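You operate a simulated robot arm through the tools that you are given. There is no shell and no other tool. Be economical: measure what you need, move in short steps, check, and stop when the job is done.

Carry out the task below with a simulated robot arm. There is one attempt and no reset: what you move stays moved.

TASK
Pull the yellow drawer open.
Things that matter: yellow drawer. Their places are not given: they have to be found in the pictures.

It is judged by the outcome, as a careful person would: the job done as asked, and still so three seconds after it is handed in. It fails if anything else is knocked over, pushed out of place, dropped, spilled or broken.

THE ROBOT
A 6-joint arm with a two-finger parallel gripper, fixed in place. Base frame: the origin is at the foot of the arm, x ahead of it, y to its left, z up. Lengths are in m, angles in degrees, forces in N, time in s.
With the tool pointing down near the work surface it reaches from about 0.2 to 0.66 m from the base axis. Its first joint turns from -66.0 to 66.0 degrees. Payload 2.9 kg.
Tool frame: the origin (TCP) lies between the finger pads and is the grasp point; the fingertips stand 0.03 m ahead of it; z points along the fingers, y is the line along which they close. The gripper opens to 0.11 m. The fingers are 0.02 m wide and 0.01 m thick; the gripper's body (0.048 by 0.112 m) begins 0.055 m behind the TCP.
Orientation is told as [roll, pitch, yaw] about the base's x, y, z axes, in that order, counted from this pose: with the fingers straight down and closing along the base's y, the tool's x points along the base's -x, its y along +y and its z along -z.

THE INTERFACE
- The arm moves only by the tool play_rows. Its argument "increments" is one flat list of numbers, 7 for each row, row after row: the shift along the tool's x, y, z in units of 25 mm (1.0 is 25 mm), then the turn, a rotation vector about the tool's x, y, z in units of 4 degrees (1.0 is 4 degrees), then the finger opening in m, from 0 to 0.11. In form: [tx, ty, tz, rx, ry, rz, fingers, tx, ty, tz, rx, ry, rz, fingers, ...]. A call has 1 to 8 rows; each row shifts and turns the commanded pose from where the row before left it, along the tool's axes as they then stand. A call with a number of a shift or a turn outside -1 to 1 is refused whole. A row lasts 0.2 s, in which the tool goes at most 0.05 m and 8.6 degrees; a call with a longer step from one row to the next is refused whole, and so is a gripper value outside its range. A pose out of reach is approached as far as the arm can. The call stops where the force on the tool passes 40 N (or 10 N more than at its start, if that is more) or the arm is blocked; 0.2 s more then pass. The fingers move at their own pace (about 0.108 m/s each) and stop on an object; they squeeze with about 34 N. The grip force told is the motor's: it shows also when the fingers shut on nothing. Time passes only in rows, and 0.2 s behind the last, so rows that do not move let the fingers close. It gives the time, the measured TCP pose, the force on the tool (base axes), the opening and the grip force at its end, in the units of the frame above (readings bear some noise).
- Cameras (640 x 400 px; columns grow to the right, rows downward): "scene" is fixed at [0.0462, 0.4117, 1.395]; the picture's right is [-0.98, -0.19, 0.00], its down [-0.12, 0.64, -0.75] and it looks along [0.14, -0.74, -0.66] (base axes); focal length 373 px, centre (320, 200). "wrist" rides on the gripper at [-0.036, 0, -0.057] in the tool frame; the picture's right is [0.00, -1.00, 0.00], its down [0.97, 0.00, -0.24] and it looks along [0.24, 0.00, 0.97] (tool axes); focal length 218 px, centre (320, 200).
- camera(camera): a new picture of that camera. No time passes.
- pixel_to_xyz(camera, pixels): for up to 12 pixels [column, row] of the newest picture of that camera ("zoom" is the newest enlarged one), the place [x, y, z] in the base frame of the surface seen there, good to about 0.002 m, but the place of the scene camera against the robot may be out by one fixed shift of up to 0.025 m in any direction. No time passes.
- zoom(camera, box): a new picture of the part [left, top, right, bottom] of that camera's present view, enlarged. No time passes.
- close_job(): hands the job in; it is judged then, once.

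Work in short steps. Measure before you move; look again where a grasp or a placing could have gone wrong, and mend it. You have 60 turns and 30 pictures in all, the two below and enlarged ones among them. Open the gripper and draw the arm clear of the work before you hand the job in, unless the task says otherwise; then end with one line.

The tools are called after "Request:" as name(argument=value, ...) on one line, values as JSON. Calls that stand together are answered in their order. play_rows: Moves the arm, as the interface text tells. Its arguments: {"type":"object","properties":{"increments":{"type":"array"}},"required":["increments"]} The other tools are called the same way: camera (camera) takes a picture; pixel_to_xyz (camera, pixels) gives the place of the surface under pixels of a picture; zoom (camera, box) takes an enlarged picture of a part of a camera's view; close_job () hands the job in.

At the start:

```text
time_s: 0.0
position: [0.3393, -0.1939, 0.8792]
tool_rot: [0.0, 0.0, -0.1]
ft_force: [-0.5, -0.6, 0.0]
grip_width: 0.11
gripper_force: 0.0
```

scene: 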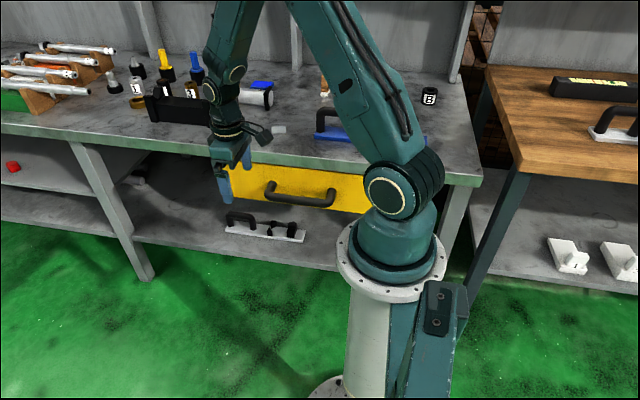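
wrist: 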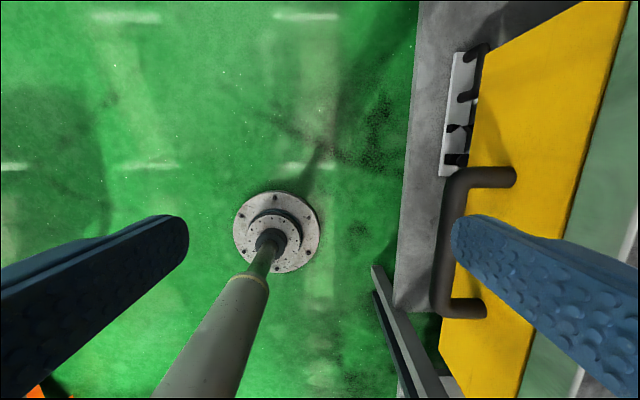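

The yellow drawer's front and dark handle show at about (300,190) in the scene and (450,240) in the wrist view. I measure both.

Request:
pixel_to_xyz(camera="wrist", pixels=[[452, 180], [447, 240], [440, 300], [490, 176], [510, 176], [470, 308], [540, 150], [580, 60], [600, 110], [625, 250], [465, 110], [435, 150]])

Request:
pixel_to_xyz(camera="scene", pixels=[[270, 193], [300, 200], [330, 203], [273, 184], [332, 190], [250, 180], [350, 200], [300, 175], [290, 160], [240, 150], [240, 222], [340, 135]])

Request:
zoom(camera="scene", box=[180, 100, 420, 250])

```text
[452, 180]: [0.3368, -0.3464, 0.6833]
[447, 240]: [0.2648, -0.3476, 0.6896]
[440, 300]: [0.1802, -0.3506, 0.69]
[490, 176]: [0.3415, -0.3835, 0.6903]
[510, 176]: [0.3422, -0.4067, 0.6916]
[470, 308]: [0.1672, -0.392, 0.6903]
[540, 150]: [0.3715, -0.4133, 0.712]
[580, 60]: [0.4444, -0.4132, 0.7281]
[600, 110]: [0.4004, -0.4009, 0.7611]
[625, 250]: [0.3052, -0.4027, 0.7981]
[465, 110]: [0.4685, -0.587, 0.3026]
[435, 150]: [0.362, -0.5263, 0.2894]
```

```text
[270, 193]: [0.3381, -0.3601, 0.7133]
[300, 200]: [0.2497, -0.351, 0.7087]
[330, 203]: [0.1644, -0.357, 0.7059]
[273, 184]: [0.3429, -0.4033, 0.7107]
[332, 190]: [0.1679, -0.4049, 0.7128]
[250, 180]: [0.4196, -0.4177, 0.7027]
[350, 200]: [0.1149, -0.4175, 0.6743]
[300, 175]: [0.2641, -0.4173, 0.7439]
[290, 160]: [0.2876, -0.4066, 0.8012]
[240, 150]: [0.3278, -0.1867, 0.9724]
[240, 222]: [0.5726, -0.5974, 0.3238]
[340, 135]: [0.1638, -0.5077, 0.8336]
```

```text
2.67 times, centred on (300, 175) of scene
```

zoom: 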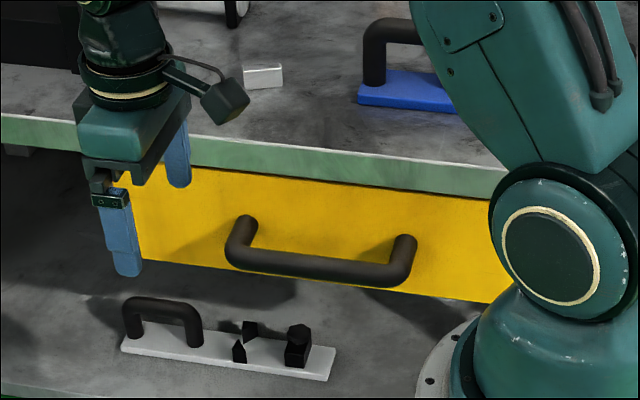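

The handle bar runs along x (0.17 to 0.34) at about y -0.356, z 0.681. The drawer face is at y -0.413, and the bench edge overhangs at y -0.40. I'll tilt the tool toward the drawer so the gripper body clears the bench, and shift to the bar's middle.

Request:
play_rows(increments=[0.42, 0, 0, 1, 0, 0, 0.06, 0.42, 0, 0, 1, 0, 0, 0.06, 0.42, 0, 0, 1, 0, 0, 0.06, 0.42, 0, 0, 1, 0, 0, 0.06, 0.42, 0, 0, 1, 0, 0, 0.06, 0.42, 0, 0, 1, 0, 0, 0.06, 0.42, 0, 0, 1, 0, 0, 0.06, 0.42, 0, 0, 1, 0, 0, 0.06])

Request:
play_rows(increments=[0, 0, 0, 1, 0, 0, 0.055, 0, 0, 0, 1, 0, 0, 0.055, 0, 0, 0, 1, 0, 0, 0.055, 0, 0, 0, 0.25, 0, 0, 0.055, 0, 0, 0, 0, 0, 0, 0.055])

Request:
camera(camera="wrist")

```text
time_s: 1.8
position: [0.2561, -0.1933, 0.8777]
tool_rot: [-32.2, 0.0, 0.0]
ft_force: [0.3, 0.1, 0.1]
grip_width: 0.06
gripper_force: 0.1
```

```text
time_s: 3.0
position: [0.2563, -0.191, 0.8781]
tool_rot: [-44.9, 0.0, 0.0]
ft_force: [-0.1, 0.7, 0.3]
grip_width: 0.0548
gripper_force: 0.0
```

```text
26 pictures are left
```

wrist: 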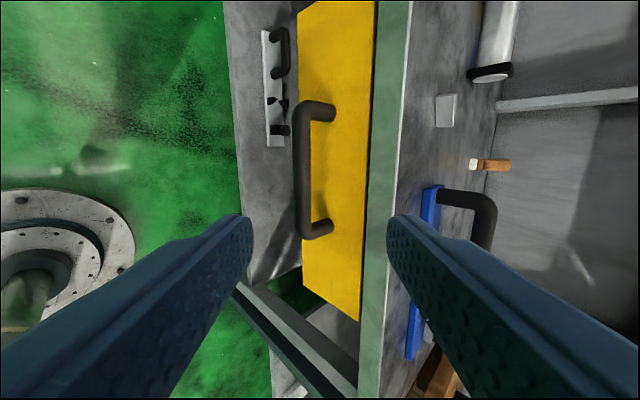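

The bar now shows at columns 294–310, rows 105–235. I measure its edges, the drawer face and the bench edge.

Request:
pixel_to_xyz(camera="wrist", pixels=[[296, 170], [300, 170], [304, 170], [308, 170], [302, 110], [304, 228], [340, 170], [360, 170], [375, 170], [385, 170], [400, 170], [325, 110]])

```text
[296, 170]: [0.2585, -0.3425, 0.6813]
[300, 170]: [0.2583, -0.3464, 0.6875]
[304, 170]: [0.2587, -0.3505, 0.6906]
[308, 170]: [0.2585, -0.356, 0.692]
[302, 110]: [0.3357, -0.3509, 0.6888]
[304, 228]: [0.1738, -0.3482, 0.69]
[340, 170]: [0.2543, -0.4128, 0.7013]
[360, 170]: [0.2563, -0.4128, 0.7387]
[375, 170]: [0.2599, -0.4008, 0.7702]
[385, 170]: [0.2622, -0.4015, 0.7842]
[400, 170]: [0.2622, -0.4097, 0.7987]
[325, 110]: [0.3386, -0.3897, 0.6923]
```

Bar centre is about (0.256, -0.354, 0.681). In tool axes it lies +0.024 m in y and +0.255 m in z. I advance most of the way.

Request:
play_rows(increments=[0, 0.96, 0, 0, 0, 0, 0.055, 0, 0, 1, 0, 0, 0, 0.055, 0, 0, 1, 0, 0, 0, 0.055, 0, 0, 1, 0, 0, 0, 0.055, 0, 0, 1, 0, 0, 0, 0.055, 0, 0, 1, 0, 0, 0, 0.055, 0, 0, 1, 0, 0, 0, 0.055, 0, 0, 0.5, 0, 0, 0, 0.055])

Request:
camera(camera="wrist")

```text
time_s: 4.8
position: [0.257, -0.2908, 0.7465]
tool_rot: [-45.0, 0.0, 0.0]
ft_force: [-0.3, 0.1, -0.1]
grip_width: 0.0549
gripper_force: 0.0
```

```text
25 pictures are left
```

wrist: 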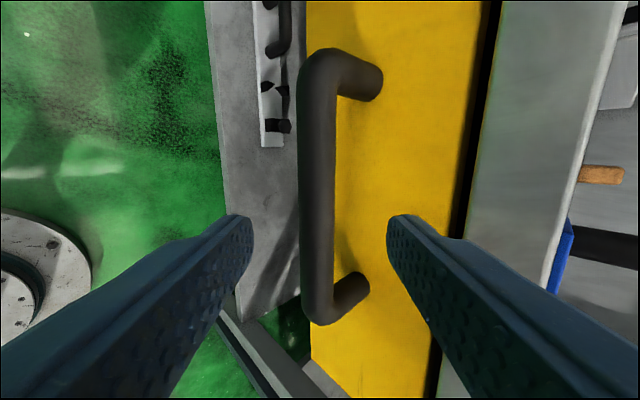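

The bar is centred between the fingers (column 318). I go the last 0.09 m and then close on it.

Request:
play_rows(increments=[0, 0, 1, 0, 0, 0, 0.055, 0, 0, 1, 0, 0, 0, 0.055, 0, 0, 1, 0, 0, 0, 0.055, 0, 0, 0.55, 0, 0, 0, 0.055, 0, 0, 0, 0, 0, 0, 0.055])

Request:
play_rows(increments=[0, 0, 0, 0, 0, 0, 0.01, 0, 0, 0, 0, 0, 0, 0.01, 0, 0, 0, 0, 0, 0, 0.01])

Request:
camera(camera="wrist")

```text
time_s: 6.0
position: [0.2566, -0.3529, 0.683]
tool_rot: [-45.0, 0.0, 0.0]
ft_force: [-0.4, -0.4, 0.5]
grip_width: 0.0552
gripper_force: 0.0
```

```text
time_s: 6.8
position: [0.2566, -0.3511, 0.6818]
tool_rot: [-44.9, 0.0, 0.1]
ft_force: [1.8, 3.7, -17.4]
grip_width: 0.0257
gripper_force: 45.0
```

```text
24 pictures are left
```

wrist: 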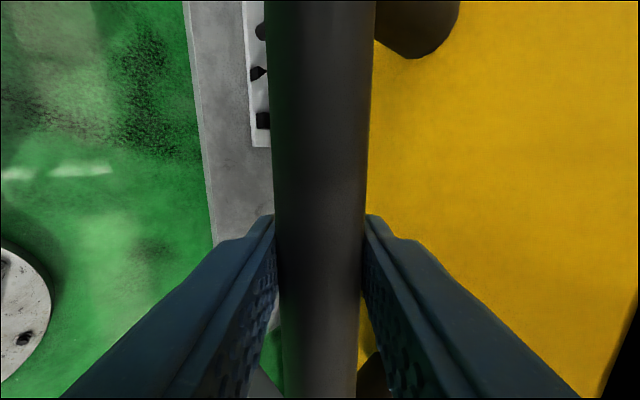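

The bar is gripped (opening 0.0257), with a small vertical load. I ease down 2 mm and begin pulling gently along +y.

Request:
play_rows(increments=[0, 0.06, 0.06, 0, 0, 0, 0.01, 0, 0.2, -0.2, 0, 0, 0, 0.01, 0, 0.2, -0.2, 0, 0, 0, 0.01, 0, 0.2, -0.2, 0, 0, 0, 0.01, 0, 0.2, -0.2, 0, 0, 0, 0.01])

```text
time_s: 8.0
position: [0.2573, -0.3254, 0.682]
tool_rot: [-45.0, 0.1, 0.0]
ft_force: [1.1, -0.9, 10.8]
grip_width: 0.0258
gripper_force: 44.8
```

It moved 26 mm with little force, so the drawer slides. I continue the pull.

Request:
play_rows(increments=[0, 0.27, -0.33, 0, 0, 0, 0.01, 0, 0.3, -0.3, 0, 0, 0, 0.01, 0, 0.3, -0.3, 0, 0, 0, 0.01, 0, 0.3, -0.3, 0, 0, 0, 0.01, 0, 0.3, -0.3, 0, 0, 0, 0.01, 0, 0.3, -0.3, 0, 0, 0, 0.01])

Request:
camera(camera="scene")

```text
time_s: 9.4
position: [0.2558, -0.2603, 0.6826]
tool_rot: [-44.9, 0.0, 0.0]
ft_force: [0.0, -1.0, 16.9]
grip_width: 0.0258
gripper_force: 45.0
```

```text
23 pictures are left
```

scene: 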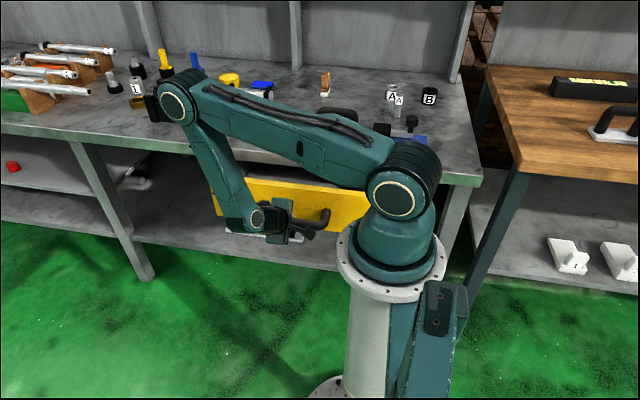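

The drawer is about 9 cm out and the arm is clear of everything. I keep pulling.

Request:
play_rows(increments=[0, 0.27, -0.33, 0, 0, 0, 0.01, 0, 0.3, -0.3, 0, 0, 0, 0.01, 0, 0.3, -0.3, 0, 0, 0, 0.01, 0, 0.3, -0.3, 0, 0, 0, 0.01, 0, 0.3, -0.3, 0, 0, 0, 0.01, 0, 0.3, -0.3, 0, 0, 0, 0.01])

Request:
camera(camera="scene")

```text
time_s: 10.8
position: [0.2566, -0.1963, 0.6829]
tool_rot: [-44.7, 0.0, -0.1]
ft_force: [2.7, -2.1, -23.8]
grip_width: 0.0256
gripper_force: 45.2
```

```text
22 pictures are left
```

scene: 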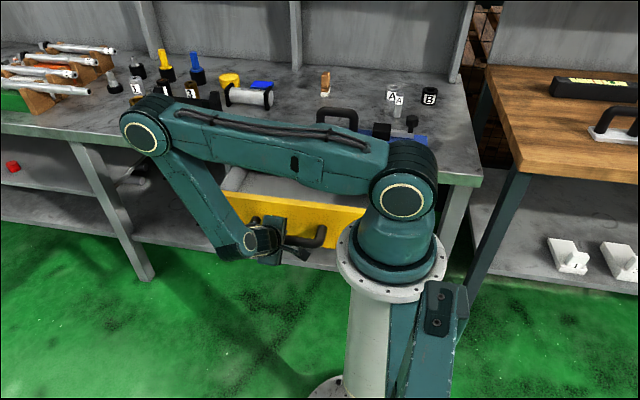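

It is about 15.5 cm open with the inside showing. I pull slightly further in small steps, easing the vertical load down 1 mm.

Request:
play_rows(increments=[0, 0.04, 0.04, 0, 0, 0, 0.01, 0, 0.2, -0.2, 0, 0, 0, 0.01, 0, 0.2, -0.2, 0, 0, 0, 0.01, 0, 0.2, -0.2, 0, 0, 0, 0.01, 0, 0.2, -0.2, 0, 0, 0, 0.01])

Request:
camera(camera="wrist")

```text
time_s: 12.0
position: [0.256, -0.1691, 0.6822]
tool_rot: [-45.2, 0.0, 0.0]
ft_force: [2.6, -1.2, -2.1]
grip_width: 0.0258
gripper_force: 45.2
```

```text
21 pictures are left
```

wrist: 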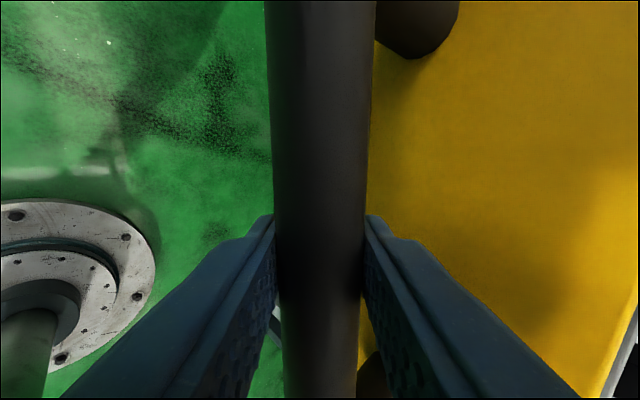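

The drawer is open 18.5 cm and still in its slides. I release and back off along the tool axis.

Request:
play_rows(increments=[0, 0, 0, 0, 0, 0, 0.055, 0, 0, 0, 0, 0, 0, 0.055, 0, 0, 0, 0, 0, 0, 0.055])

Request:
play_rows(increments=[0, 0, -0.5, 0, 0, 0, 0.055, 0, 0, -0.5, 0, 0, 0, 0.055, 0, 0, -0.5, 0, 0, 0, 0.055, 0, 0, -0.5, 0, 0, 0, 0.055, 0, 0, -0.5, 0, 0, 0, 0.055, 0, 0, -0.5, 0, 0, 0, 0.055])

Request:
camera(camera="wrist")

```text
time_s: 12.8
position: [0.2575, -0.1693, 0.6822]
tool_rot: [-45.0, 0.0, 0.0]
ft_force: [0.5, -0.1, 0.1]
grip_width: 0.055
gripper_force: 0.1
```

```text
time_s: 14.2
position: [0.2566, -0.1161, 0.7346]
tool_rot: [-44.9, 0.0, 0.0]
ft_force: [0.3, 0.7, 0.6]
grip_width: 0.0547
gripper_force: 0.0
```

```text
20 pictures are left
```

wrist: 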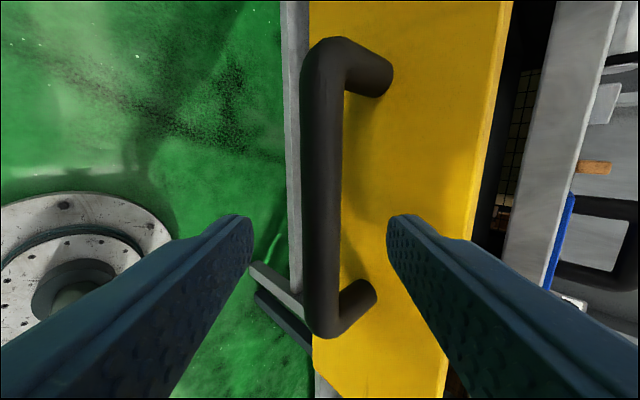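

The fingers are clear of the handle. I back off further and check the scene.

Request:
play_rows(increments=[-0.5, -0.5, -0.8, 0, 0, 0, 0.055, -0.5, -0.5, -0.8, 0, 0, 0, 0.055, -0.5, -0.5, -0.8, 0, 0, 0, 0.055, -0.5, -0.5, -0.8, 0, 0, 0, 0.055, 0, 0, 0, 0, 0, 0, 0.055])

Request:
camera(camera="scene")

```text
time_s: 15.4
position: [0.3058, -0.0943, 0.8273]
tool_rot: [-45.0, -0.1, 0.0]
ft_force: [-0.3, -0.6, -0.3]
grip_width: 0.0548
gripper_force: 0.1
```

```text
19 pictures are left
```

scene: 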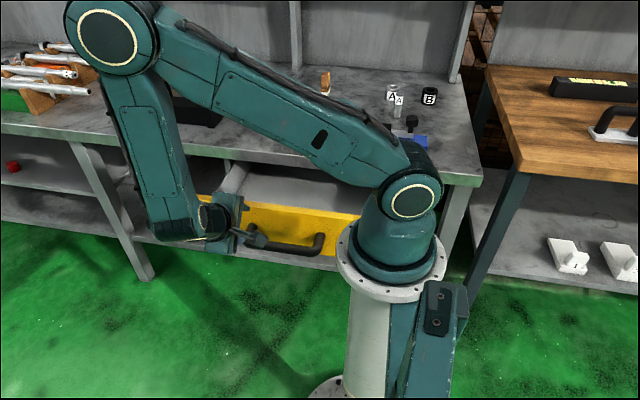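

The drawer stays open, the gripper is open and clear of the handle, and nothing else was disturbed. I hand the job in.

Request:
close_job()

```text
The job is handed in.
```

The yellow drawer is pulled open about 18 cm, and the arm has let go and backed clear.
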